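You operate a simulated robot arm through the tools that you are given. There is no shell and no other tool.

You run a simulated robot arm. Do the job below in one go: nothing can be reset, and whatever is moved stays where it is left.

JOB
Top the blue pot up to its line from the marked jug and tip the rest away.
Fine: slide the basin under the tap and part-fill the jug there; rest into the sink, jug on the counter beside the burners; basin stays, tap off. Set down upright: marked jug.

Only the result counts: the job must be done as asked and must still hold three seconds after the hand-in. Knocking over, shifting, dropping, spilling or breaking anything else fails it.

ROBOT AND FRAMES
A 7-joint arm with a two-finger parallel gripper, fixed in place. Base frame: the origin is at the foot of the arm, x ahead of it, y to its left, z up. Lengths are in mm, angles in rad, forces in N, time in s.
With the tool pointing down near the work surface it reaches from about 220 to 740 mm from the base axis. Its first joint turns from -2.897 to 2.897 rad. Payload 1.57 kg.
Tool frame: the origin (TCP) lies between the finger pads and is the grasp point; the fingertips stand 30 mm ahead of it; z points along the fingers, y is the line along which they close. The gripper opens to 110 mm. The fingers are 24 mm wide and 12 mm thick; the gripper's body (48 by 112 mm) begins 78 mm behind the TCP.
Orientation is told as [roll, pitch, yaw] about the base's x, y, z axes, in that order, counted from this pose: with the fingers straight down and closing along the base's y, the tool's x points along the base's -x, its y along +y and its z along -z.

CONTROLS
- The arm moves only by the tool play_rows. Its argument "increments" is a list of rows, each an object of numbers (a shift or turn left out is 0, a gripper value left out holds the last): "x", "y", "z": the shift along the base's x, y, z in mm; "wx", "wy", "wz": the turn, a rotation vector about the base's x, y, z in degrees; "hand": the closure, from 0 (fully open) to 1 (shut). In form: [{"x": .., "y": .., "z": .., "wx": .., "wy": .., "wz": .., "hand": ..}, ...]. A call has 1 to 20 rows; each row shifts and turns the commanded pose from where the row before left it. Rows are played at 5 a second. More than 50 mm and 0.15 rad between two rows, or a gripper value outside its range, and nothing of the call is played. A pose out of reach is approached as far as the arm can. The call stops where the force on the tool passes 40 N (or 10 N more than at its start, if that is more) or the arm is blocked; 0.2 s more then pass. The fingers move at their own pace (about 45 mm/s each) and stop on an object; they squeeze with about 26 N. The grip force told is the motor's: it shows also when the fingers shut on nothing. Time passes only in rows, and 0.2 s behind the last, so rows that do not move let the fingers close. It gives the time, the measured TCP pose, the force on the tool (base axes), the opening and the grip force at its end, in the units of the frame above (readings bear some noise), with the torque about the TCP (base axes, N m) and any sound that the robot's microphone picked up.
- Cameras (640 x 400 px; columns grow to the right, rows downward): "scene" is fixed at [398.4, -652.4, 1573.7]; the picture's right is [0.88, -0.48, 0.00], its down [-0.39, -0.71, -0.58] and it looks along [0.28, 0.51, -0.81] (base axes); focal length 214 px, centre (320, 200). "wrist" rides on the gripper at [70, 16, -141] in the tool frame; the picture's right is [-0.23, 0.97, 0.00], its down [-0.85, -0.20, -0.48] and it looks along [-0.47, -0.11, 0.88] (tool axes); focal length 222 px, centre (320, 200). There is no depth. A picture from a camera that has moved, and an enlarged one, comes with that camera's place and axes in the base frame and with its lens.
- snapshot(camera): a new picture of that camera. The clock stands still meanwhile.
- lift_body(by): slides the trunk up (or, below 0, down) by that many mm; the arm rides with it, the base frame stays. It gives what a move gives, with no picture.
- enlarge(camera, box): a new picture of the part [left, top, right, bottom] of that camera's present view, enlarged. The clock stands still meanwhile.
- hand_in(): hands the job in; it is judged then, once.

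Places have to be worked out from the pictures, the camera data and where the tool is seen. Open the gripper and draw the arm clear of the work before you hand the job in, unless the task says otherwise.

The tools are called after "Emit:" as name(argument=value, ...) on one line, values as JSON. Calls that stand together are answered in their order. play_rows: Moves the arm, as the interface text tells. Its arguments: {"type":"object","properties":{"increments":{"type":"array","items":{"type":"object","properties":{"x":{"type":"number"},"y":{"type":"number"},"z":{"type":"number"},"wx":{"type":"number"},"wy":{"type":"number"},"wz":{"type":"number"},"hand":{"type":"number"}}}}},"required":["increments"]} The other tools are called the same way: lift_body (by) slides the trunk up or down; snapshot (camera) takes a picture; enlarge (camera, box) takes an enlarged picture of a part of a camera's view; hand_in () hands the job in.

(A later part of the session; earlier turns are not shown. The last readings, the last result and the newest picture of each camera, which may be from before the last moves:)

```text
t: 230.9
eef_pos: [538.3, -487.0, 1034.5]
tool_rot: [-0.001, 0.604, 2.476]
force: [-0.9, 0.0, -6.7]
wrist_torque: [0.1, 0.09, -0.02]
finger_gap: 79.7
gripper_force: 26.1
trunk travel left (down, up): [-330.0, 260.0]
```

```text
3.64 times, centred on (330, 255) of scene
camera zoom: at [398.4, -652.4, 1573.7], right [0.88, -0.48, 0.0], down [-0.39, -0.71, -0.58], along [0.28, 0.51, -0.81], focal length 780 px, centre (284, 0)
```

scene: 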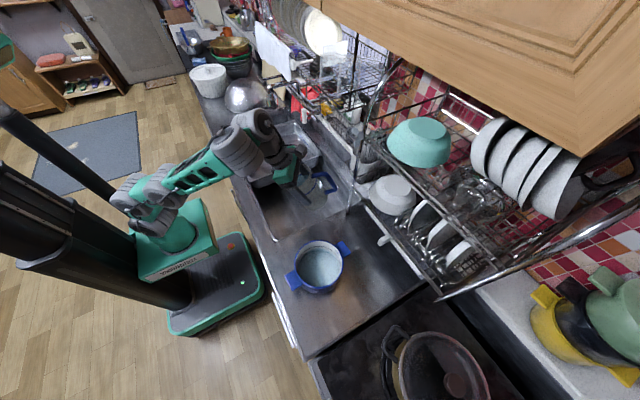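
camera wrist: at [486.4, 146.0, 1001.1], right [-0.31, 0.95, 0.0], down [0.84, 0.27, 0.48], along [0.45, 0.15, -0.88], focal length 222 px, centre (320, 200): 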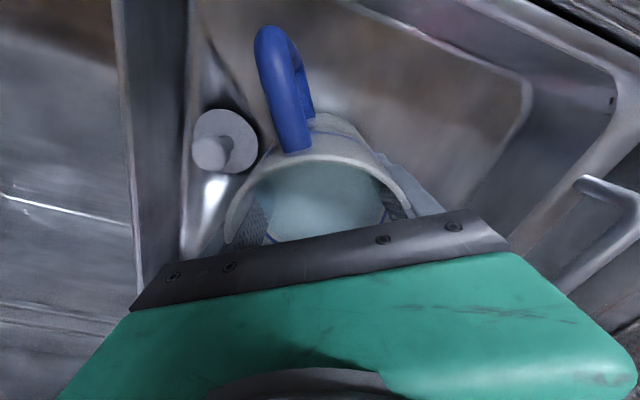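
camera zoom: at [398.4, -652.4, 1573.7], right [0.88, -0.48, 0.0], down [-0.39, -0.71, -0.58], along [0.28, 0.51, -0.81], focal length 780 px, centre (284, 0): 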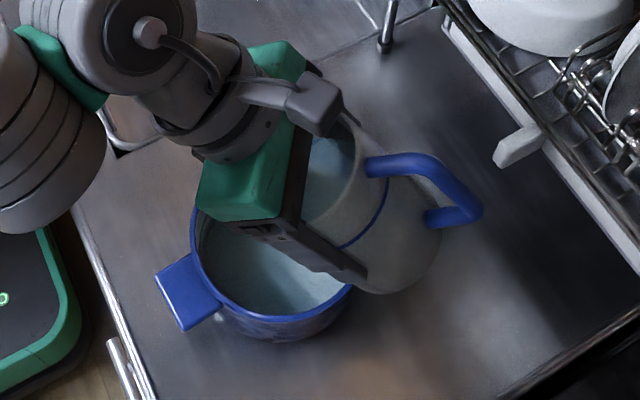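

34.6° and no pouring seen yet. Next +4°, then hold and look.

Emit:
play_rows(increments=[{"wx": -1.23, "wy": -1.57}, {"wx": -1.23, "wy": -1.57}, {}, {}, {}, {}])

Emit:
enlarge(camera="scene", box=[270, 200, 390, 310])

Emit:
snapshot(camera="wrist")

```text
t: 232.3
eef_pos: [539.3, -488.4, 1034.7]
tool_rot: [-0.003, 0.668, 2.475]
force: [0.9, -0.4, -6.0]
wrist_torque: [0.09, 0.1, 0.03]
finger_gap: 79.5
gripper_force: 25.7
trunk travel left (down, up): [-330.0, 260.0]
```

```text
3.64 times, centred on (330, 255) of scene
camera zoom: at [398.4, -652.4, 1573.7], right [0.88, -0.48, 0.0], down [-0.39, -0.71, -0.58], along [0.28, 0.51, -0.81], focal length 780 px, centre (284, 0)
```

zoom: 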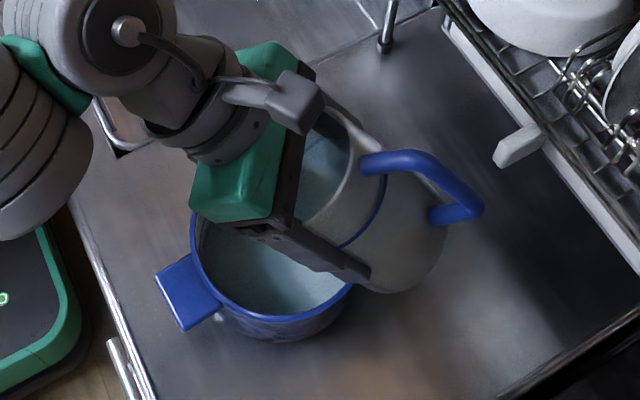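

```text
taken
camera wrist: at [502.6, -480.4, 1189.1], right [-0.74, -0.66, -0.14], down [-0.64, 0.75, -0.16], along [0.21, -0.03, -0.98], focal length 222 px, centre (320, 200)
```

wrist: 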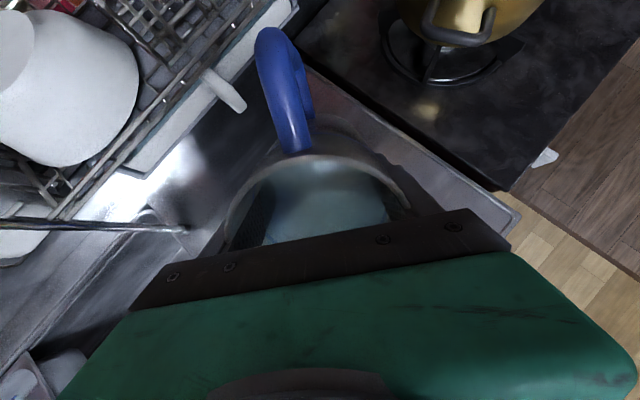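

38°: water inside moves toward the spout but none visible leaving yet. Next +4°.

Emit:
play_rows(increments=[{"wx": -1.23, "wy": -1.57}, {"wx": -1.23, "wy": -1.57}, {}, {}, {}])

Emit:
enlarge(camera="scene", box=[270, 200, 390, 310])

```text
t: 233.5
eef_pos: [539.7, -486.8, 1036.0]
tool_rot: [-0.002, 0.671, 2.477]
force: [0.3, -0.3, -6.4]
wrist_torque: [0.08, 0.1, -0.02]
finger_gap: 79.4
gripper_force: 26.1
out of reach, approached as far as the arm can: row 2
trunk travel left (down, up): [-330.0, 260.0]
```

```text
3.64 times, centred on (330, 255) of scene
camera zoom: at [398.4, -652.4, 1573.7], right [0.88, -0.48, 0.0], down [-0.39, -0.71, -0.58], along [0.28, 0.51, -0.81], focal length 780 px, centre (284, 0)
```

zoom: 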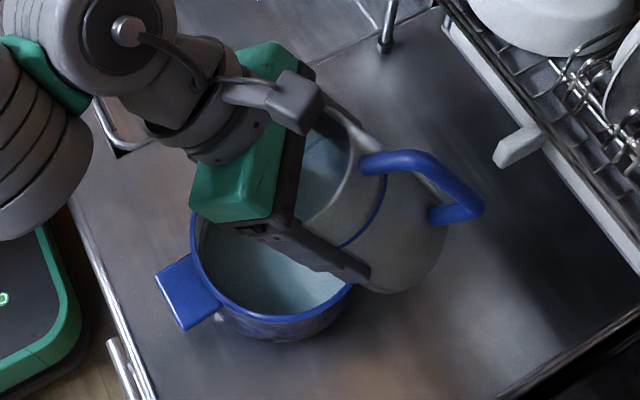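

The tilt stops at 38.5° because of the elbow's fold; no water has left yet. I rise straight up (away from the pot) to full stretch and come back down so the elbow can fold the other way.

Emit:
play_rows(increments=[{"z": 6}, {"z": 10}, {"z": 10}, {"z": 10}, {"z": 10}, {"z": 10}, {"z": 10}, {"z": 10}, {"z": 8}, {}])

Emit:
snapshot(camera="scene")

```text
t: 235.7
eef_pos: [540.5, -488.3, 1119.1]
tool_rot: [-0.001, 0.672, 2.476]
force: [-0.6, 0.5, -6.5]
wrist_torque: [0.06, 0.11, -0.04]
finger_gap: 79.7
gripper_force: 25.5
trunk travel left (down, up): [-330.0, 260.0]
```

```text
taken
```

scene: 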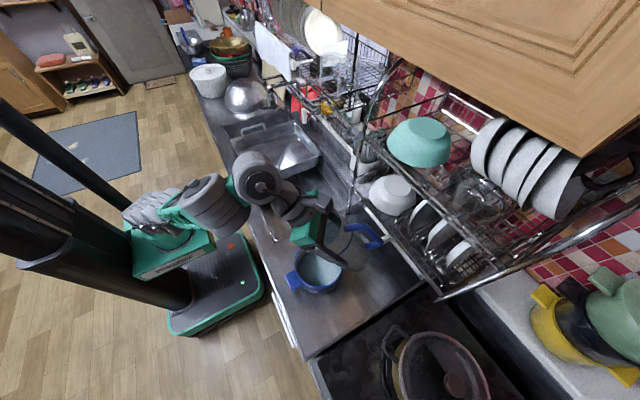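

I look at the arm's fold at this height.

Emit:
enlarge(camera="scene", box=[90, 130, 400, 320])

```text
2.06 times, centred on (245, 225) of scene
camera zoom: at [398.4, -652.4, 1573.7], right [0.88, -0.48, 0.0], down [-0.39, -0.71, -0.58], along [0.28, 0.51, -0.81], focal length 443 px, centre (475, 148)
```

zoom: 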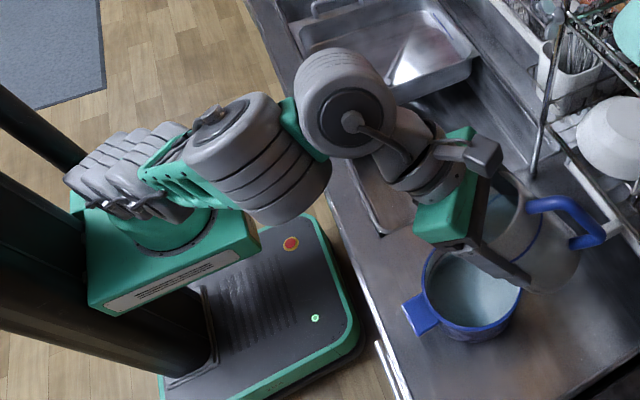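

The forearm must point higher for more tilt; a lower trunk gives that. I lower the trunk 60 mm here, settle at z ≈ 1040 and try more tilt.

Emit:
lift_body(by=-60)

Emit:
play_rows(increments=[{"z": -8}, {"z": -8}, {"z": -4}, {"wx": -0.62, "wy": -0.79}, {"wx": -0.62, "wy": -0.79}, {"wx": -0.62, "wy": -0.79}, {}])

Emit:
enlarge(camera="scene", box=[250, 190, 390, 310])

```text
t: 236.7
eef_pos: [541.7, -486.6, 1059.4]
tool_rot: [-0.001, 0.672, 2.475]
force: [0.2, -0.5, -6.0]
wrist_torque: [0.07, 0.07, -0.01]
finger_gap: 79.5
gripper_force: 25.7
trunk travel left (down, up): [-270.0, 320.0]
```

```text
t: 238.3
eef_pos: [540.4, -486.6, 1039.3]
tool_rot: [-0.002, 0.724, 2.475]
force: [0.0, 0.6, -6.2]
wrist_torque: [0.06, 0.09, -0.01]
finger_gap: 79.9
gripper_force: 26.2
trunk travel left (down, up): [-270.0, 320.0]
```

```text
3.33 times, centred on (320, 250) of scene
camera zoom: at [398.4, -652.4, 1573.7], right [0.88, -0.48, 0.0], down [-0.39, -0.71, -0.58], along [0.28, 0.51, -0.81], focal length 715 px, centre (320, 33)
```

zoom: 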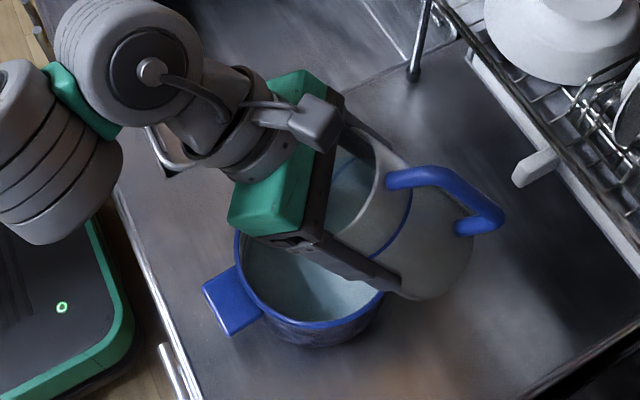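

41.5° without limits. I continue in 2° steps and watch for the stream.

Emit:
play_rows(increments=[{"wx": -0.62, "wy": -0.79}, {"wx": -0.62, "wy": -0.79}, {}, {}, {}])

Emit:
enlarge(camera="scene", box=[290, 220, 370, 290])

```text
t: 239.5
eef_pos: [539.1, -486.7, 1039.1]
tool_rot: [-0.001, 0.76, 2.474]
force: [-0.6, 0.1, -6.1]
wrist_torque: [0.05, 0.11, 0.01]
finger_gap: 79.7
gripper_force: 25.8
trunk travel left (down, up): [-270.0, 320.0]
```

```text
5.71 times, centred on (330, 255) of scene
camera zoom: at [398.4, -652.4, 1573.7], right [0.88, -0.48, 0.0], down [-0.39, -0.71, -0.58], along [0.28, 0.51, -0.81], focal length 1226 px, centre (263, -114)
```

zoom: 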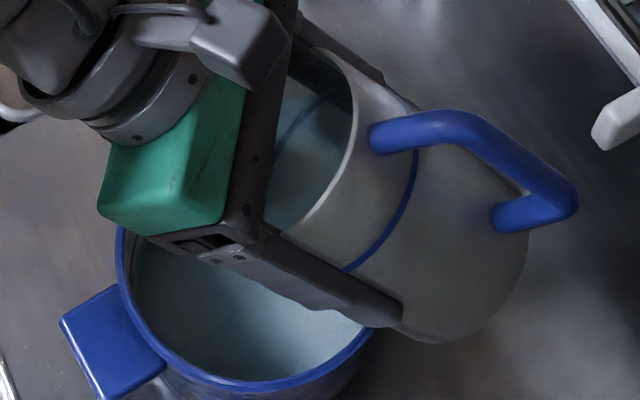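

43.5°, still nothing leaving. Another +2°.

Emit:
play_rows(increments=[{"wx": -0.62, "wy": -0.79}, {"wx": -0.62, "wy": -0.79}, {}, {}, {}])

Emit:
enlarge(camera="scene", box=[290, 220, 370, 290])

```text
t: 240.7
eef_pos: [540.1, -488.2, 1040.0]
tool_rot: [-0.006, 0.784, 2.476]
force: [-0.3, 0.5, -6.1]
wrist_torque: [0.11, 0.08, -0.02]
finger_gap: 79.3
gripper_force: 26.1
trunk travel left (down, up): [-270.0, 320.0]
```

```text
5.71 times, centred on (330, 255) of scene
camera zoom: at [398.4, -652.4, 1573.7], right [0.88, -0.48, 0.0], down [-0.39, -0.71, -0.58], along [0.28, 0.51, -0.81], focal length 1226 px, centre (263, -114)
```

zoom: 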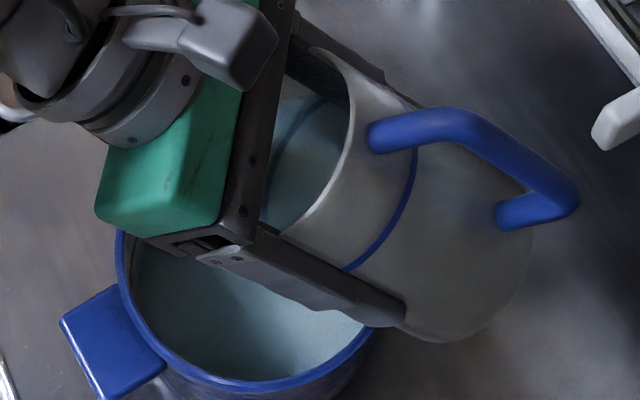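

45°, still dry. I continue.

Emit:
play_rows(increments=[{"wx": -0.62, "wy": -0.79}, {"wx": -0.62, "wy": -0.79}, {}, {}])

Emit:
enlarge(camera="scene", box=[290, 220, 370, 290])

```text
t: 241.7
eef_pos: [542.7, -494.7, 1053.6]
tool_rot: [-0.006, 0.82, 2.476]
force: [0.2, 0.6, -5.6]
wrist_torque: [0.07, 0.09, 0.01]
finger_gap: 79.7
gripper_force: 26.1
out of reach, approached as far as the arm can: row 2
trunk travel left (down, up): [-270.0, 320.0]
```

```text
5.71 times, centred on (330, 255) of scene
camera zoom: at [398.4, -652.4, 1573.7], right [0.88, -0.48, 0.0], down [-0.39, -0.71, -0.58], along [0.28, 0.51, -0.81], focal length 1226 px, centre (263, -114)
```

zoom: 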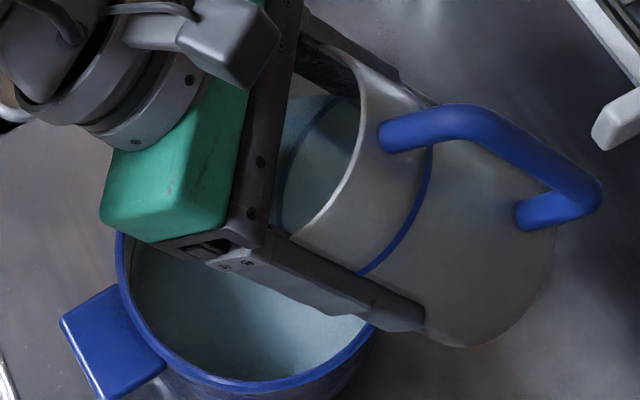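

Limit again at 47°. I lower the trunk by 40 and raise by rows, then go on.

Emit:
play_rows(increments=[{"z": 8}, {"z": 8}, {"z": 8}, {}])

Emit:
lift_body(by=-40)

Emit:
play_rows(increments=[{"x": -1, "y": 2, "wx": -0.62, "wy": -0.79}, {"x": -1, "y": 3, "wx": -0.62, "wy": -0.79}, {}, {}])

Emit:
enlarge(camera="scene", box=[290, 220, 370, 290])

```text
t: 242.7
eef_pos: [542.7, -495.9, 1077.8]
tool_rot: [-0.001, 0.829, 2.475]
force: [-0.2, 0.0, -5.8]
wrist_torque: [0.07, 0.09, -0.01]
finger_gap: 79.4
gripper_force: 26.0
trunk travel left (down, up): [-270.0, 320.0]
```

```text
t: 243.6
eef_pos: [542.6, -495.1, 1037.9]
tool_rot: [0.0, 0.829, 2.475]
force: [-0.8, 0.0, -5.9]
wrist_torque: [0.11, 0.12, 0.02]
finger_gap: 79.9
gripper_force: 26.0
trunk travel left (down, up): [-230.0, 360.0]
```

```text
t: 244.6
eef_pos: [540.6, -489.9, 1038.5]
tool_rot: [-0.004, 0.86, 2.475]
force: [0.6, -0.3, -5.9]
wrist_torque: [0.08, 0.11, 0.02]
finger_gap: 79.7
gripper_force: 25.7
trunk travel left (down, up): [-230.0, 360.0]
```

```text
5.71 times, centred on (330, 255) of scene
camera zoom: at [398.4, -652.4, 1573.7], right [0.88, -0.48, 0.0], down [-0.39, -0.71, -0.58], along [0.28, 0.51, -0.81], focal length 1226 px, centre (263, -114)
```

zoom: 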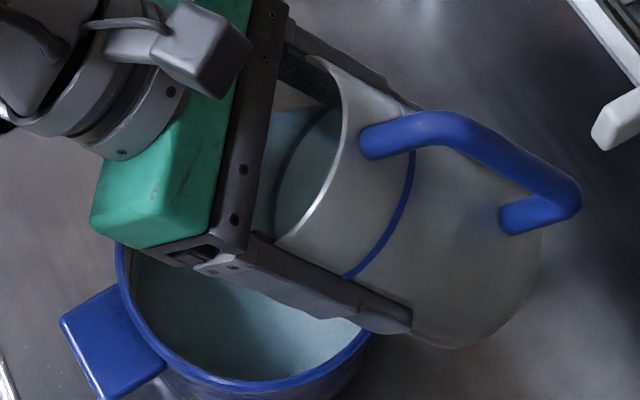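

49°, no stream yet. I check the jug's mouth with the wrist camera.

Emit:
snapshot(camera="wrist")

Emit:
play_rows(increments=[{"wx": -0.62, "wy": -0.79}, {"wx": -0.62, "wy": -0.79}, {}, {}])

Emit:
enlarge(camera="scene", box=[290, 220, 370, 290])

```text
taken
camera wrist: at [481.2, -466.6, 1183.2], right [-0.72, -0.68, -0.17], down [-0.6, 0.73, -0.34], along [0.35, -0.14, -0.93], focal length 222 px, centre (320, 200)
```

wrist: 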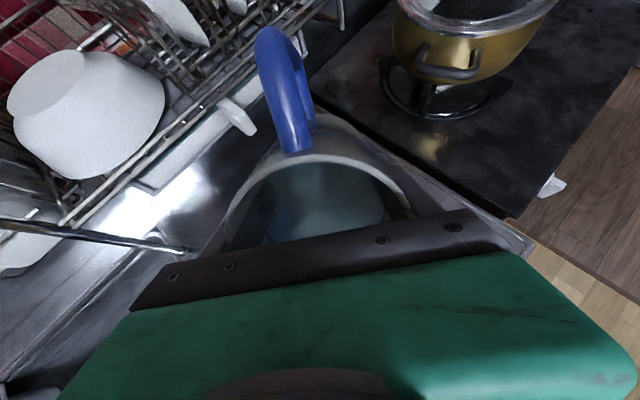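

```text
t: 245.6
eef_pos: [542.7, -497.8, 1050.5]
tool_rot: [-0.006, 0.892, 2.474]
force: [0.2, 0.0, -6.0]
wrist_torque: [0.09, 0.07, -0.01]
finger_gap: 79.5
gripper_force: 26.0
out of reach, approached as far as the arm can: row 1, 2
trunk travel left (down, up): [-230.0, 360.0]
```

```text
5.71 times, centred on (330, 255) of scene
camera zoom: at [398.4, -652.4, 1573.7], right [0.88, -0.48, 0.0], down [-0.39, -0.71, -0.58], along [0.28, 0.51, -0.81], focal length 1226 px, centre (263, -114)
```

zoom: 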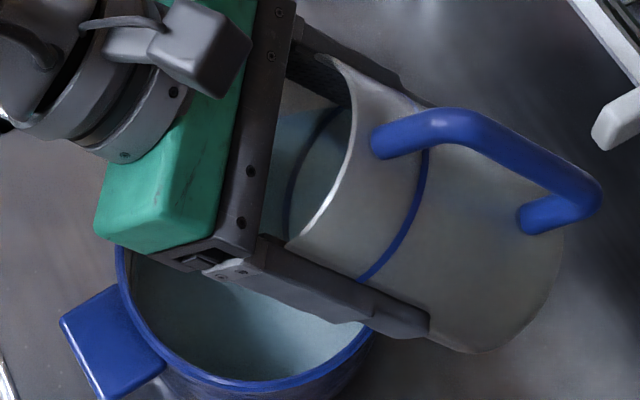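

51° and the limit again, still dry. I go up to full stretch here with more tilt demanded, hoping the elbow passes to its other fold, then come back down.

Emit:
play_rows(increments=[{"z": 8}, {"z": 8}, {"z": 8, "wx": -0.62, "wy": -0.79}, {"z": 8, "wx": -0.62, "wy": -0.79}, {"z": 6, "wx": -0.62, "wy": -0.79}, {}])

Emit:
enlarge(camera="scene", box=[90, 130, 400, 320])

```text
t: 247.0
eef_pos: [542.5, -498.8, 1089.4]
tool_rot: [0.0, 0.953, 2.473]
force: [0.4, -0.1, -4.7]
wrist_torque: [0.05, 0.09, -0.01]
finger_gap: 79.5
gripper_force: 25.8
trunk travel left (down, up): [-230.0, 360.0]
```

```text
2.06 times, centred on (245, 225) of scene
camera zoom: at [398.4, -652.4, 1573.7], right [0.88, -0.48, 0.0], down [-0.39, -0.71, -0.58], along [0.28, 0.51, -0.81], focal length 443 px, centre (475, 148)
```

zoom: 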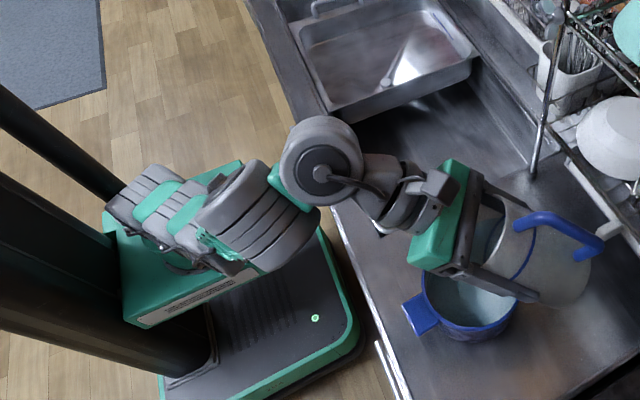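

54.6° at z = 1089, and the weight reads lower (4.7 N). I look closely for a stream.

Emit:
enlarge(camera="scene", box=[280, 205, 390, 300])

Emit:
play_rows(increments=[{}])

Emit:
enlarge(camera="scene", box=[280, 205, 390, 300])

```text
4.21 times, centred on (335, 252) of scene
camera zoom: at [398.4, -652.4, 1573.7], right [0.88, -0.48, 0.0], down [-0.39, -0.71, -0.58], along [0.28, 0.51, -0.81], focal length 903 px, centre (257, -21)
```

zoom: 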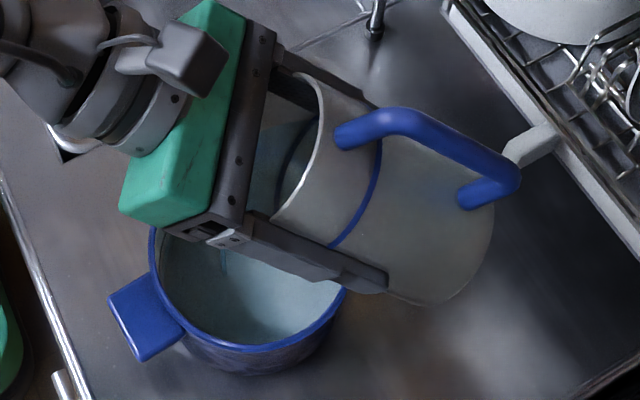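

```text
t: 247.4
eef_pos: [542.4, -498.0, 1088.2]
tool_rot: [0.0, 0.95, 2.476]
force: [0.0, 0.2, -4.9]
wrist_torque: [0.05, 0.07, -0.02]
finger_gap: 79.5
gripper_force: 25.9
trunk travel left (down, up): [-230.0, 360.0]
```

```text
4.21 times, centred on (335, 252) of scene
camera zoom: at [398.4, -652.4, 1573.7], right [0.88, -0.48, 0.0], down [-0.39, -0.71, -0.58], along [0.28, 0.51, -0.81], focal length 903 px, centre (257, -21)
```

zoom: 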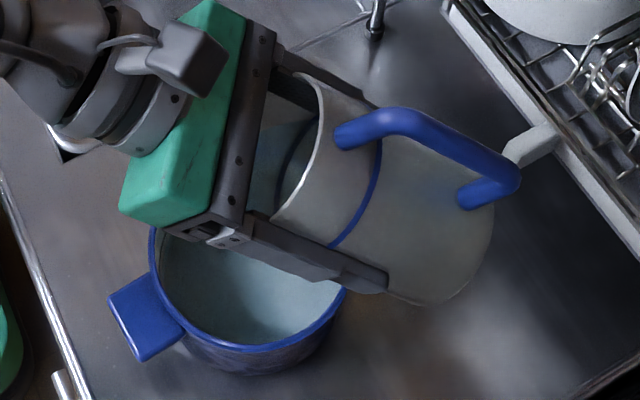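

Water was pouring into the pot around 54° (stream landed at ≈ (484, −440), well inside) and has stopped again; about 1.1 N (≈ 110 ml) has left. I check the pot's level against its line.

Emit:
enlarge(camera="scene", box=[300, 248, 370, 296])

```text
8.33 times, centred on (335, 272) of scene
camera zoom: at [398.4, -652.4, 1573.7], right [0.88, -0.48, 0.0], down [-0.39, -0.71, -0.58], along [0.28, 0.51, -0.81], focal length 1787 px, centre (195, -400)
```

zoom: 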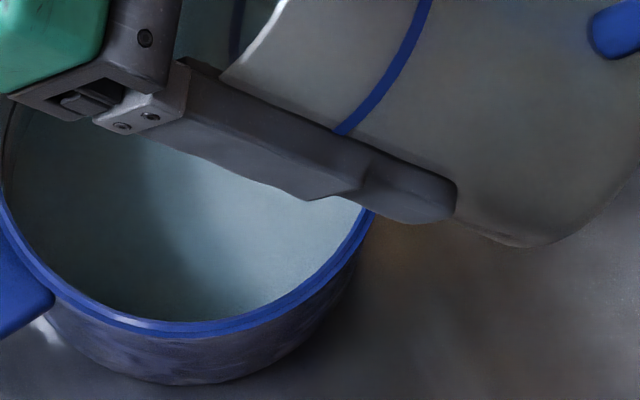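

The line is hidden behind the gripper from here. I pour a little more: +2°, hold, and read the weight.

Emit:
play_rows(increments=[{"wx": -0.62, "wy": -0.79}, {"wx": -0.62, "wy": -0.79}, {}, {}, {}, {}])

Emit:
play_rows(increments=[{}, {}])

Emit:
enlarge(camera="scene", box=[280, 205, 390, 300])

```text
t: 248.8
eef_pos: [543.7, -500.7, 1091.7]
tool_rot: [-0.008, 0.98, 2.475]
force: [-0.2, -1.1, -5.4]
wrist_torque: [0.05, 0.1, -0.01]
finger_gap: 79.4
gripper_force: 25.3
out of reach, approached as far as the arm can: row 2
trunk travel left (down, up): [-230.0, 360.0]
```

```text
t: 249.4
eef_pos: [543.1, -501.0, 1091.2]
tool_rot: [-0.007, 0.982, 2.475]
force: [0.2, -0.9, -4.9]
wrist_torque: [0.05, 0.1, 0.01]
finger_gap: 79.8
gripper_force: 26.1
trunk travel left (down, up): [-230.0, 360.0]
```

```text
4.21 times, centred on (335, 252) of scene
camera zoom: at [398.4, -652.4, 1573.7], right [0.88, -0.48, 0.0], down [-0.39, -0.71, -0.58], along [0.28, 0.51, -0.81], focal length 903 px, centre (257, -21)
```

zoom: 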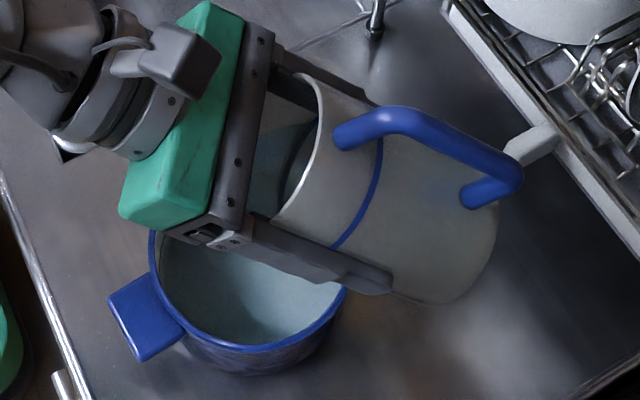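

56° now. I lower the trunk by 50 to gain tilt room (the jug comes down to z ≈ 1041), then go on tilting in small steps.

Emit:
lift_body(by=-45)

Emit:
play_rows(increments=[{"z": 6, "x": -1, "y": 2, "wx": -0.62, "wy": -0.79}, {"z": 6, "x": -1, "y": 2, "wx": -0.62, "wy": -0.79}, {"z": 4, "wx": -0.62, "wy": -0.79}, {}, {}, {}])

Emit:
enlarge(camera="scene", box=[280, 205, 390, 300])

```text
t: 250.2
eef_pos: [543.5, -499.8, 1048.0]
tool_rot: [-0.007, 0.981, 2.477]
force: [-0.1, -1.0, -4.9]
wrist_torque: [0.08, 0.08, 0.02]
finger_gap: 79.3
gripper_force: 25.9
trunk travel left (down, up): [-185.0, 405.0]
```

```text
t: 251.7
eef_pos: [542.4, -500.2, 1068.7]
tool_rot: [-0.01, 1.027, 2.475]
force: [-0.1, -0.4, -4.8]
wrist_torque: [0.06, 0.07, 0.0]
finger_gap: 79.4
gripper_force: 25.6
out of reach, approached as far as the arm can: row 2, 3
trunk travel left (down, up): [-185.0, 405.0]
```

```text
4.21 times, centred on (335, 252) of scene
camera zoom: at [398.4, -652.4, 1573.7], right [0.88, -0.48, 0.0], down [-0.39, -0.71, -0.58], along [0.28, 0.51, -0.81], focal length 903 px, centre (257, -21)
```

zoom: 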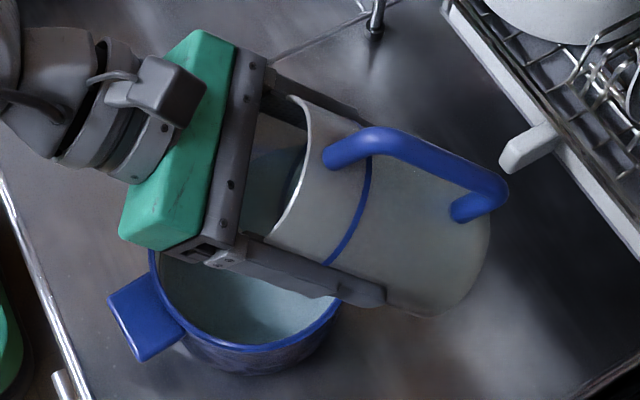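

58.8°. I repeat the same: trunk down 30, rows up with +3° tilt.

Emit:
lift_body(by=-35)

Emit:
play_rows(increments=[{"z": 5, "x": -1, "y": 2, "wx": -0.62, "wy": -0.79}, {"z": 5, "x": -1, "y": 2, "wx": -0.62, "wy": -0.79}, {"z": 4, "wx": -0.62, "wy": -0.79}, {}, {}])

Emit:
enlarge(camera="scene", box=[280, 205, 390, 300])

```text
t: 252.4
eef_pos: [540.8, -499.2, 1033.2]
tool_rot: [-0.011, 1.029, 2.476]
force: [-0.1, -0.2, -4.5]
wrist_torque: [0.03, 0.11, -0.02]
finger_gap: 79.5
gripper_force: 26.1
trunk travel left (down, up): [-150.0, 440.0]
```

```text
t: 253.6
eef_pos: [541.0, -500.7, 1053.0]
tool_rot: [-0.012, 1.074, 2.472]
force: [0.3, -0.4, -4.3]
wrist_torque: [0.05, 0.06, 0.0]
finger_gap: 79.6
gripper_force: 25.7
out of reach, approached as far as the arm can: row 2
trunk travel left (down, up): [-150.0, 440.0]
```

```text
4.21 times, centred on (335, 252) of scene
camera zoom: at [398.4, -652.4, 1573.7], right [0.88, -0.48, 0.0], down [-0.39, -0.71, -0.58], along [0.28, 0.51, -0.81], focal length 903 px, centre (257, -21)
```

zoom: 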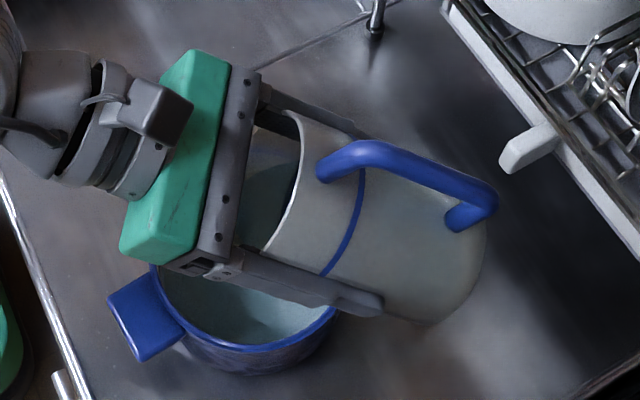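

61.5°, weight ≈ 4.4 N — about 150 ml poured. Another step.

Emit:
lift_body(by=-25)

Emit:
play_rows(increments=[{"z": 5, "x": -1, "y": 2, "wx": -0.62, "wy": -0.79}, {"z": 5, "x": -1, "y": 2, "wx": -0.62, "wy": -0.79}, {"z": 4, "wx": -0.62, "wy": -0.79}, {}, {}])

Emit:
play_rows(increments=[{}, {}])

Emit:
enlarge(camera="scene", box=[290, 230, 370, 300])

```text
t: 254.3
eef_pos: [541.5, -500.5, 1028.7]
tool_rot: [-0.012, 1.076, 2.475]
force: [0.7, 0.3, -4.6]
wrist_torque: [0.11, 0.08, 0.01]
finger_gap: 79.5
gripper_force: 26.3
trunk travel left (down, up): [-125.0, 465.0]
```

```text
t: 255.6
eef_pos: [541.9, -501.2, 1048.4]
tool_rot: [-0.014, 1.123, 2.472]
force: [-0.4, 0.2, -4.7]
wrist_torque: [0.08, 0.09, 0.01]
finger_gap: 79.7
gripper_force: 25.5
out of reach, approached as far as the arm can: row 2
trunk travel left (down, up): [-125.0, 465.0]
```

```text
t: 256.1
eef_pos: [540.1, -501.4, 1048.8]
tool_rot: [-0.014, 1.124, 2.473]
force: [0.1, 0.3, -4.8]
wrist_torque: [0.01, 0.06, 0.01]
finger_gap: 80.1
gripper_force: 26.4
trunk travel left (down, up): [-125.0, 465.0]
```

```text
5.71 times, centred on (330, 265) of scene
camera zoom: at [398.4, -652.4, 1573.7], right [0.88, -0.48, 0.0], down [-0.39, -0.71, -0.58], along [0.28, 0.51, -0.81], focal length 1226 px, centre (263, -171)
```

zoom: 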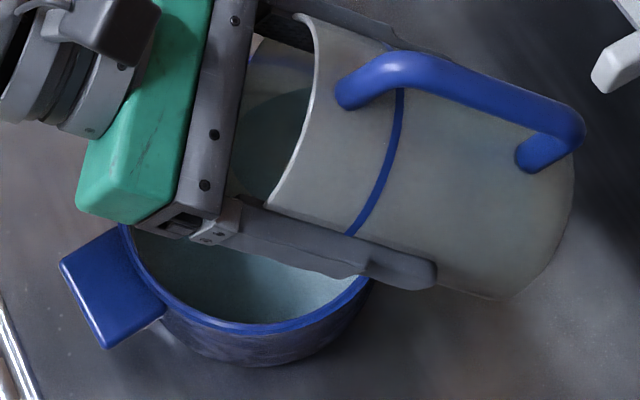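

64°; the weight reads ≈ 4.7 N. I zoom strongly on the visible left inner wall of the pot to see line and water.

Emit:
enlarge(camera="scene", box=[300, 250, 340, 290])

```text
10.00 times, centred on (320, 270) of scene
camera zoom: at [398.4, -652.4, 1573.7], right [0.88, -0.48, 0.0], down [-0.39, -0.71, -0.58], along [0.28, 0.51, -0.81], focal length 2145 px, centre (320, -500)
```

zoom: 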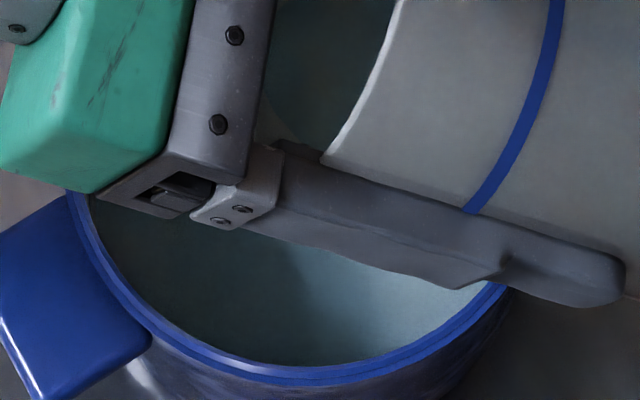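

I raise everything by 130 mm with the trunk (tilt unchanged, so nothing pours) to uncover the pot's inner line.

Emit:
lift_body(by=130)

Emit:
enlarge(camera="scene", box=[285, 220, 365, 300])

```text
t: 257.7
eef_pos: [540.9, -501.8, 1180.1]
tool_rot: [-0.017, 1.123, 2.473]
force: [-0.7, 0.5, -4.1]
wrist_torque: [0.06, 0.08, 0.01]
finger_gap: 79.5
gripper_force: 26.2
trunk travel left (down, up): [-255.0, 335.0]
```

```text
5.00 times, centred on (325, 260) of scene
camera zoom: at [398.4, -652.4, 1573.7], right [0.88, -0.48, 0.0], down [-0.39, -0.71, -0.58], along [0.28, 0.51, -0.81], focal length 1072 px, centre (295, -100)
```

zoom: 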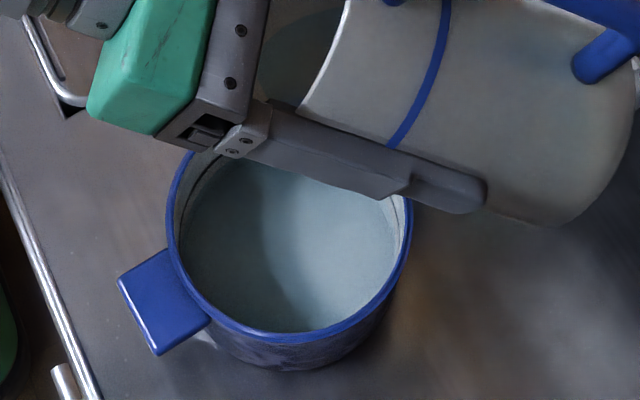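

The left and right inner walls show now. I zoom on them.

Emit:
enlarge(camera="scene", box=[314, 246, 338, 276])

Emit:
enlarge(camera="scene", box=[345, 246, 375, 286])

```text
13.33 times, centred on (326, 261) of scene
camera zoom: at [398.4, -652.4, 1573.7], right [0.88, -0.48, 0.0], down [-0.39, -0.71, -0.58], along [0.28, 0.51, -0.81], focal length 2860 px, centre (240, -613)
```

zoom: 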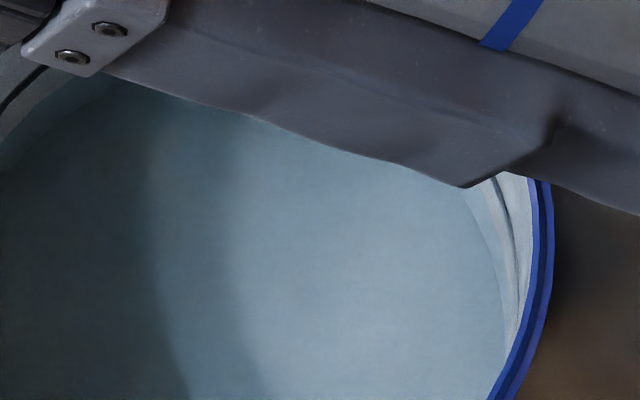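

```text
10.00 times, centred on (360, 266) of scene
camera zoom: at [398.4, -652.4, 1573.7], right [0.88, -0.48, 0.0], down [-0.39, -0.71, -0.58], along [0.28, 0.51, -0.81], focal length 2145 px, centre (-80, -460)
```

zoom: 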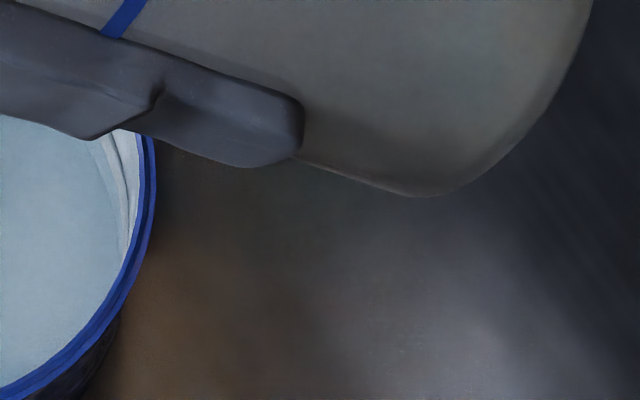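

The back wall, where line and water can be compared, is still covered. I raise another 70 mm.

Emit:
lift_body(by=75)

Emit:
enlarge(camera="scene", box=[290, 232, 354, 296])

```text
t: 258.9
eef_pos: [542.0, -500.5, 1253.9]
tool_rot: [-0.016, 1.123, 2.475]
force: [0.1, 0.4, -3.9]
wrist_torque: [0.05, 0.05, -0.04]
finger_gap: 79.7
gripper_force: 26.1
trunk travel left (down, up): [-330.0, 260.0]
```

```text
6.25 times, centred on (322, 264) of scene
camera zoom: at [398.4, -652.4, 1573.7], right [0.88, -0.48, 0.0], down [-0.39, -0.71, -0.58], along [0.28, 0.51, -0.81], focal length 1340 px, centre (308, -200)
```

zoom: 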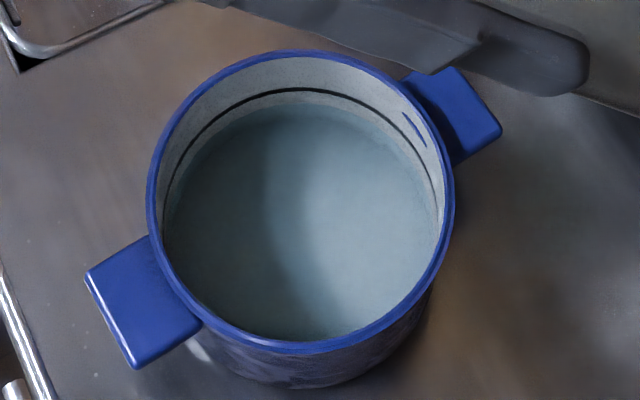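

Full view of the pot. I zoom on its back wall to compare line and water edge.

Emit:
enlarge(camera="scene", box=[305, 238, 345, 263])

Emit:
play_rows(increments=[{}, {}])

Emit:
play_rows(increments=[{}, {}])

```text
16.00 times, centred on (325, 250) of scene
camera zoom: at [398.4, -652.4, 1573.7], right [0.88, -0.48, 0.0], down [-0.39, -0.71, -0.58], along [0.28, 0.51, -0.81], focal length 3432 px, centre (240, -608)
```

zoom: 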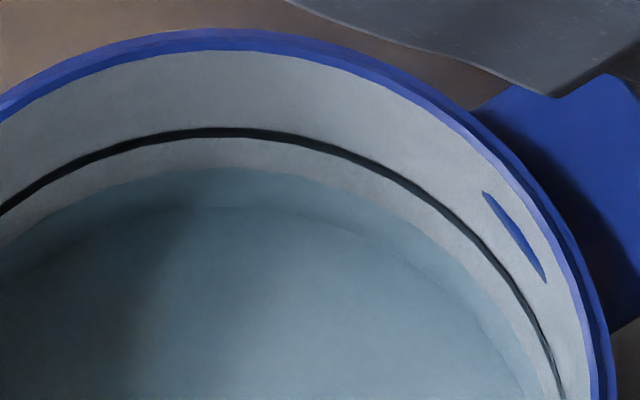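

```text
t: 259.4
eef_pos: [542.0, -500.7, 1254.3]
tool_rot: [-0.016, 1.124, 2.473]
force: [0.7, -0.1, -3.5]
wrist_torque: [0.01, 0.07, 0.01]
finger_gap: 79.9
gripper_force: 25.9
trunk travel left (down, up): [-330.0, 260.0]
```

```text
t: 260.1
eef_pos: [541.4, -500.6, 1253.6]
tool_rot: [-0.016, 1.124, 2.473]
force: [0.5, -0.2, -3.9]
wrist_torque: [0.08, 0.07, -0.02]
finger_gap: 79.6
gripper_force: 25.5
trunk travel left (down, up): [-330.0, 260.0]
```

The high zoom gives: floor 79 mm below the rim, line 39.6 mm, water 58.4 mm — so still ≈ 19 mm (≈ 270 ml) short. The jug holds less than that, so I will pour most of it now and refill later. I lower back to the pouring height.

Emit:
lift_body(by=-205)

Emit:
play_rows(increments=[{}])

Emit:
lift_body(by=-22)

Emit:
play_rows(increments=[{"z": 5, "x": -1, "y": 2, "wx": -0.62, "wy": -0.79}, {"z": 5, "x": -1, "y": 2, "wx": -0.62, "wy": -0.79}, {"z": 4, "wx": -0.62, "wy": -0.79}, {}, {}])

Emit:
enlarge(camera="scene", box=[280, 205, 390, 300])

```text
t: 262.3
eef_pos: [541.0, -500.8, 1048.9]
tool_rot: [-0.016, 1.123, 2.474]
force: [-0.1, -0.3, -4.5]
wrist_torque: [0.04, 0.08, -0.01]
finger_gap: 79.6
gripper_force: 26.1
trunk travel left (down, up): [-125.0, 465.0]
```

```text
t: 262.7
eef_pos: [540.7, -502.6, 1049.1]
tool_rot: [-0.014, 1.123, 2.474]
force: [0.8, -0.3, -4.0]
wrist_torque: [0.08, 0.06, -0.02]
finger_gap: 79.4
gripper_force: 25.9
trunk travel left (down, up): [-125.0, 465.0]
```

```text
t: 263.3
eef_pos: [541.5, -500.4, 1026.2]
tool_rot: [-0.017, 1.124, 2.471]
force: [-0.6, 0.8, -3.4]
wrist_torque: [0.03, 0.08, 0.0]
finger_gap: 79.7
gripper_force: 26.3
trunk travel left (down, up): [-103.0, 487.0]
```

```text
t: 264.5
eef_pos: [542.6, -500.7, 1046.9]
tool_rot: [-0.017, 1.172, 2.474]
force: [0.4, 0.2, -4.8]
wrist_torque: [0.04, 0.04, 0.03]
finger_gap: 79.7
gripper_force: 26.2
out of reach, approached as far as the arm can: row 2, 3
trunk travel left (down, up): [-103.0, 487.0]
```

```text
4.21 times, centred on (335, 252) of scene
camera zoom: at [398.4, -652.4, 1573.7], right [0.88, -0.48, 0.0], down [-0.39, -0.71, -0.58], along [0.28, 0.51, -0.81], focal length 903 px, centre (257, -21)
```

zoom: 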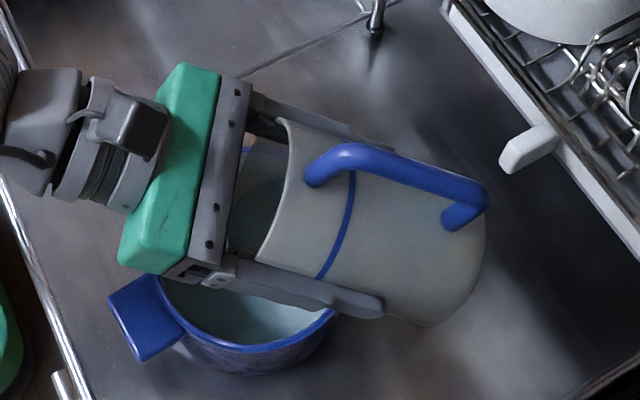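

67°. I keep going in the same way.

Emit:
lift_body(by=-22)

Emit:
play_rows(increments=[{"z": 4, "x": -1, "y": 2, "wx": -0.62, "wy": -0.79}, {"z": 4, "x": -1, "y": 2, "wx": -0.62, "wy": -0.79}, {"z": 4, "wx": -0.62, "wy": -0.79}, {}, {}])

Emit:
lift_body(by=-20)

Emit:
play_rows(increments=[{"z": 4, "x": -1, "y": 2, "wx": -0.62, "wy": -0.79}, {"z": 4, "x": -1, "y": 2, "wx": -0.62, "wy": -0.79}, {"z": 4, "wx": -0.62, "wy": -0.79}, {}, {}])

Emit:
enlarge(camera="scene", box=[280, 205, 390, 300])

```text
t: 265.2
eef_pos: [541.0, -500.6, 1024.8]
tool_rot: [-0.018, 1.172, 2.473]
force: [0.2, 1.0, -3.6]
wrist_torque: [0.04, 0.03, 0.0]
finger_gap: 79.9
gripper_force: 25.3
trunk travel left (down, up): [-81.0, 509.0]
```

```text
t: 266.4
eef_pos: [540.2, -501.2, 1041.6]
tool_rot: [-0.021, 1.22, 2.473]
force: [0.1, 0.1, -4.0]
wrist_torque: [0.04, 0.04, 0.0]
finger_gap: 79.3
gripper_force: 26.0
out of reach, approached as far as the arm can: row 2
trunk travel left (down, up): [-81.0, 509.0]
```

```text
t: 267.1
eef_pos: [539.9, -501.2, 1022.0]
tool_rot: [-0.021, 1.219, 2.475]
force: [0.9, -0.6, -3.7]
wrist_torque: [0.08, 0.05, 0.05]
finger_gap: 79.7
gripper_force: 26.2
trunk travel left (down, up): [-61.0, 529.0]
```

```text
t: 268.3
eef_pos: [539.5, -501.9, 1040.6]
tool_rot: [-0.022, 1.27, 2.473]
force: [-0.5, -0.3, -2.3]
wrist_torque: [0.05, 0.03, -0.02]
finger_gap: 79.4
gripper_force: 25.9
out of reach, approached as far as the arm can: row 2
trunk travel left (down, up): [-61.0, 529.0]
```

```text
4.21 times, centred on (335, 252) of scene
camera zoom: at [398.4, -652.4, 1573.7], right [0.88, -0.48, 0.0], down [-0.39, -0.71, -0.58], along [0.28, 0.51, -0.81], focal length 903 px, centre (257, -21)
```

zoom: 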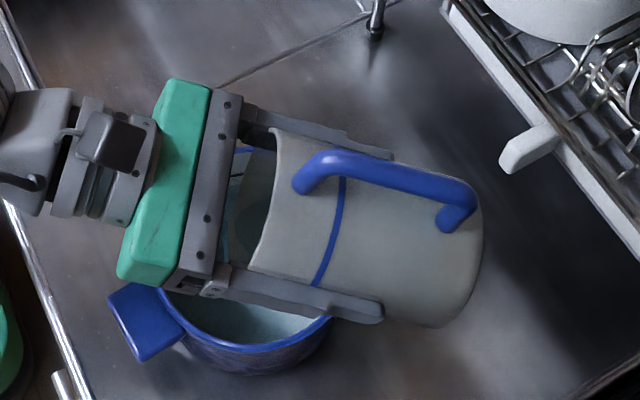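

73°, the stream is visible. Through the gap I can even see the pot's back wall; I zoom there.

Emit:
enlarge(camera="scene", box=[322, 234, 352, 264])

Emit:
play_rows(increments=[{}, {}, {}])

Emit:
enlarge(camera="scene", box=[322, 234, 352, 264])

```text
13.33 times, centred on (337, 249) of scene
camera zoom: at [398.4, -652.4, 1573.7], right [0.88, -0.48, 0.0], down [-0.39, -0.71, -0.58], along [0.28, 0.51, -0.81], focal length 2860 px, centre (93, -453)
```

zoom: 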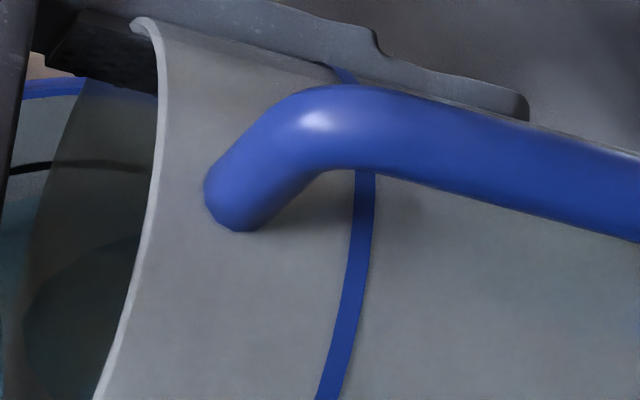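

```text
t: 269.1
eef_pos: [540.0, -501.7, 1040.2]
tool_rot: [-0.023, 1.27, 2.474]
force: [0.1, -0.1, -3.7]
wrist_torque: [0.02, 0.07, -0.01]
finger_gap: 79.7
gripper_force: 25.9
trunk travel left (down, up): [-61.0, 529.0]
```

```text
13.33 times, centred on (337, 249) of scene
camera zoom: at [398.4, -652.4, 1573.7], right [0.88, -0.48, 0.0], down [-0.39, -0.71, -0.58], along [0.28, 0.51, -0.81], focal length 2860 px, centre (93, -453)
```

zoom: 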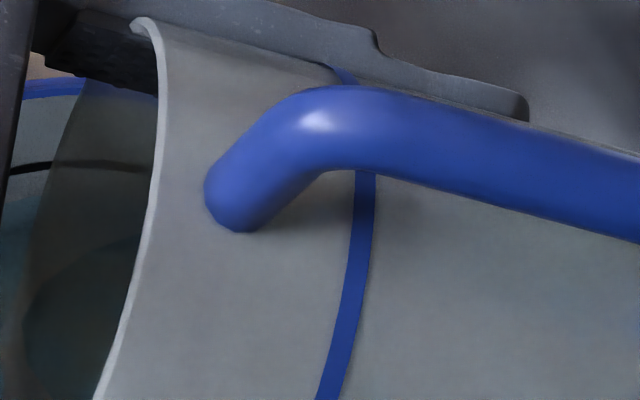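

I zoom further into that gap to read line and water edge.

Emit:
enlarge(camera="scene", box=[318, 238, 334, 256])

```text
16.00 times, centred on (326, 247) of scene
camera zoom: at [398.4, -652.4, 1573.7], right [0.88, -0.48, 0.0], down [-0.39, -0.71, -0.58], along [0.28, 0.51, -0.81], focal length 3432 px, centre (224, -552)
```

zoom: 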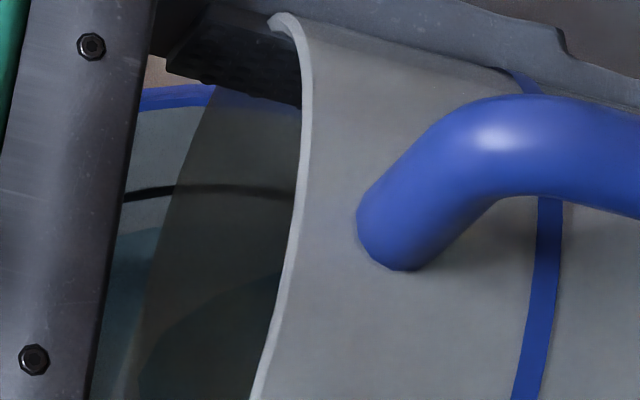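

The reading there is ambiguous. I raise with the trunk for a clear full view again.

Emit:
lift_body(by=205)

Emit:
enlarge(camera="scene", box=[305, 238, 345, 263])

Emit:
enlarge(camera="scene", box=[270, 190, 390, 310])

```text
t: 271.3
eef_pos: [540.2, -501.5, 1244.5]
tool_rot: [-0.025, 1.272, 2.474]
force: [0.2, -0.2, -3.0]
wrist_torque: [0.01, 0.08, 0.0]
finger_gap: 79.5
gripper_force: 25.2
trunk travel left (down, up): [-266.0, 324.0]
```

```text
16.00 times, centred on (325, 250) of scene
camera zoom: at [398.4, -652.4, 1573.7], right [0.88, -0.48, 0.0], down [-0.39, -0.71, -0.58], along [0.28, 0.51, -0.81], focal length 3432 px, centre (240, -608)
```

zoom: 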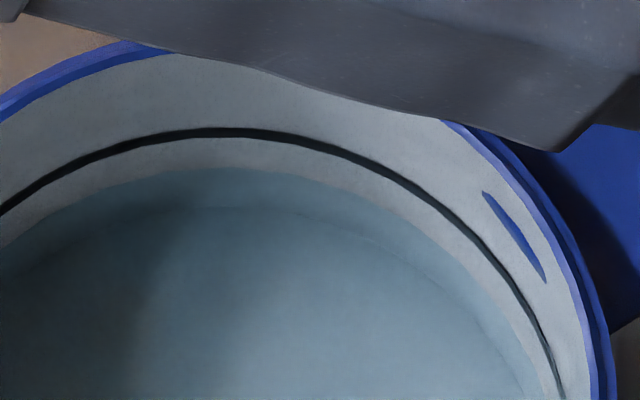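

```text
3.33 times, centred on (330, 250) of scene
camera zoom: at [398.4, -652.4, 1573.7], right [0.88, -0.48, 0.0], down [-0.39, -0.71, -0.58], along [0.28, 0.51, -0.81], focal length 715 px, centre (287, 33)
```

zoom: 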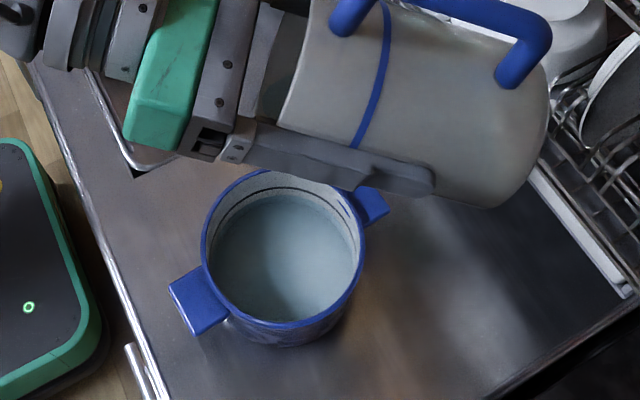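

The pot's level has not risen (edge still at the same row), although water clearly left the jug. I must find where it went: I look around the pot, the counter and into the jug.

Emit:
enlarge(camera="scene", box=[240, 220, 440, 345])

Emit:
snapshot(camera="wrist")

Emit:
snapshot(camera="scene")

```text
3.20 times, centred on (340, 282) of scene
camera zoom: at [398.4, -652.4, 1573.7], right [0.88, -0.48, 0.0], down [-0.39, -0.71, -0.58], along [0.28, 0.51, -0.81], focal length 686 px, centre (256, -64)
```

zoom: 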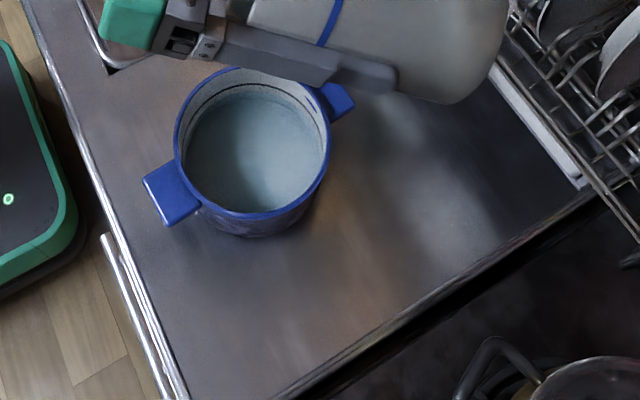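

```text
taken
camera wrist: at [437.9, -447.5, 1352.9], right [-0.64, -0.74, -0.22], down [-0.44, 0.59, -0.67], along [0.63, -0.33, -0.7], focal length 222 px, centre (320, 200)
```

wrist: 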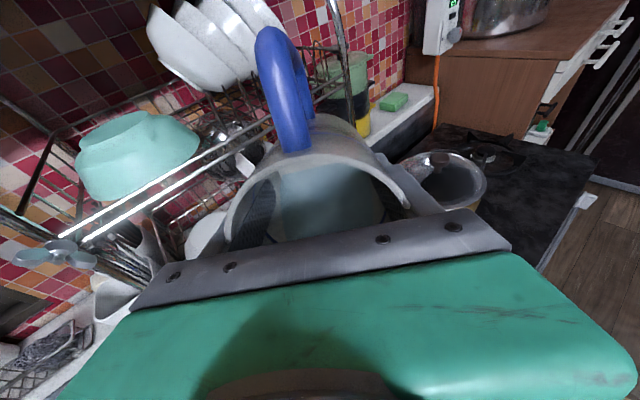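

```text
taken
```

scene: 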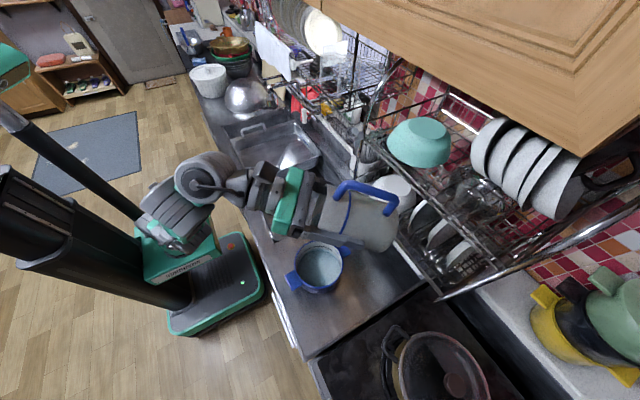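

Nothing on the counter. To know how much water is left I bring the jug back toward upright (any drip still falls into the pot), lowering as the tilt decreases.

Emit:
play_rows(increments=[{"z": -10, "wx": 1.23, "wy": 1.57}, {"z": -15, "wx": 1.85, "wy": 2.36}, {"z": -17, "wx": 1.85, "wy": 2.36}, {"z": -17, "wx": 1.85, "wy": 2.36}, {"z": -17, "wx": 1.85, "wy": 2.36}, {"z": -17, "wx": 1.85, "wy": 2.36}, {"z": -17, "wx": 1.85, "wy": 2.36}, {"z": -17, "wx": 1.85, "wy": 2.36}, {"z": -17, "wx": 1.85, "wy": 2.36}, {"z": -17, "wx": 1.85, "wy": 2.36}, {}])

Emit:
enlarge(camera="scene", box=[250, 190, 400, 310])

```text
t: 273.7
eef_pos: [539.5, -502.3, 1084.9]
tool_rot: [-0.019, 0.765, 2.474]
force: [0.6, -0.2, -2.8]
wrist_torque: [0.04, 0.02, -0.01]
finger_gap: 79.2
gripper_force: 25.9
trunk travel left (down, up): [-266.0, 324.0]
```

```text
3.33 times, centred on (325, 250) of scene
camera zoom: at [398.4, -652.4, 1573.7], right [0.88, -0.48, 0.0], down [-0.39, -0.71, -0.58], along [0.28, 0.51, -0.81], focal length 715 px, centre (303, 33)
```

zoom: 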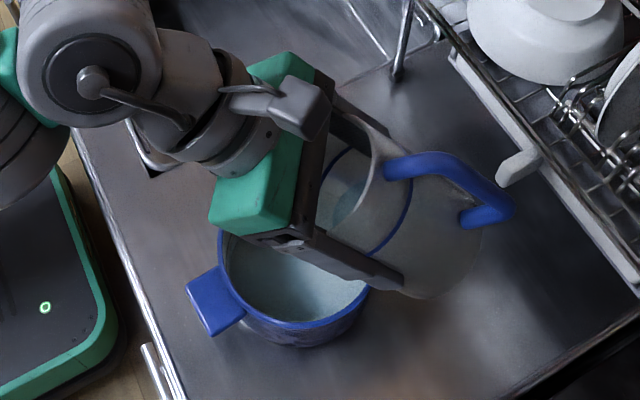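

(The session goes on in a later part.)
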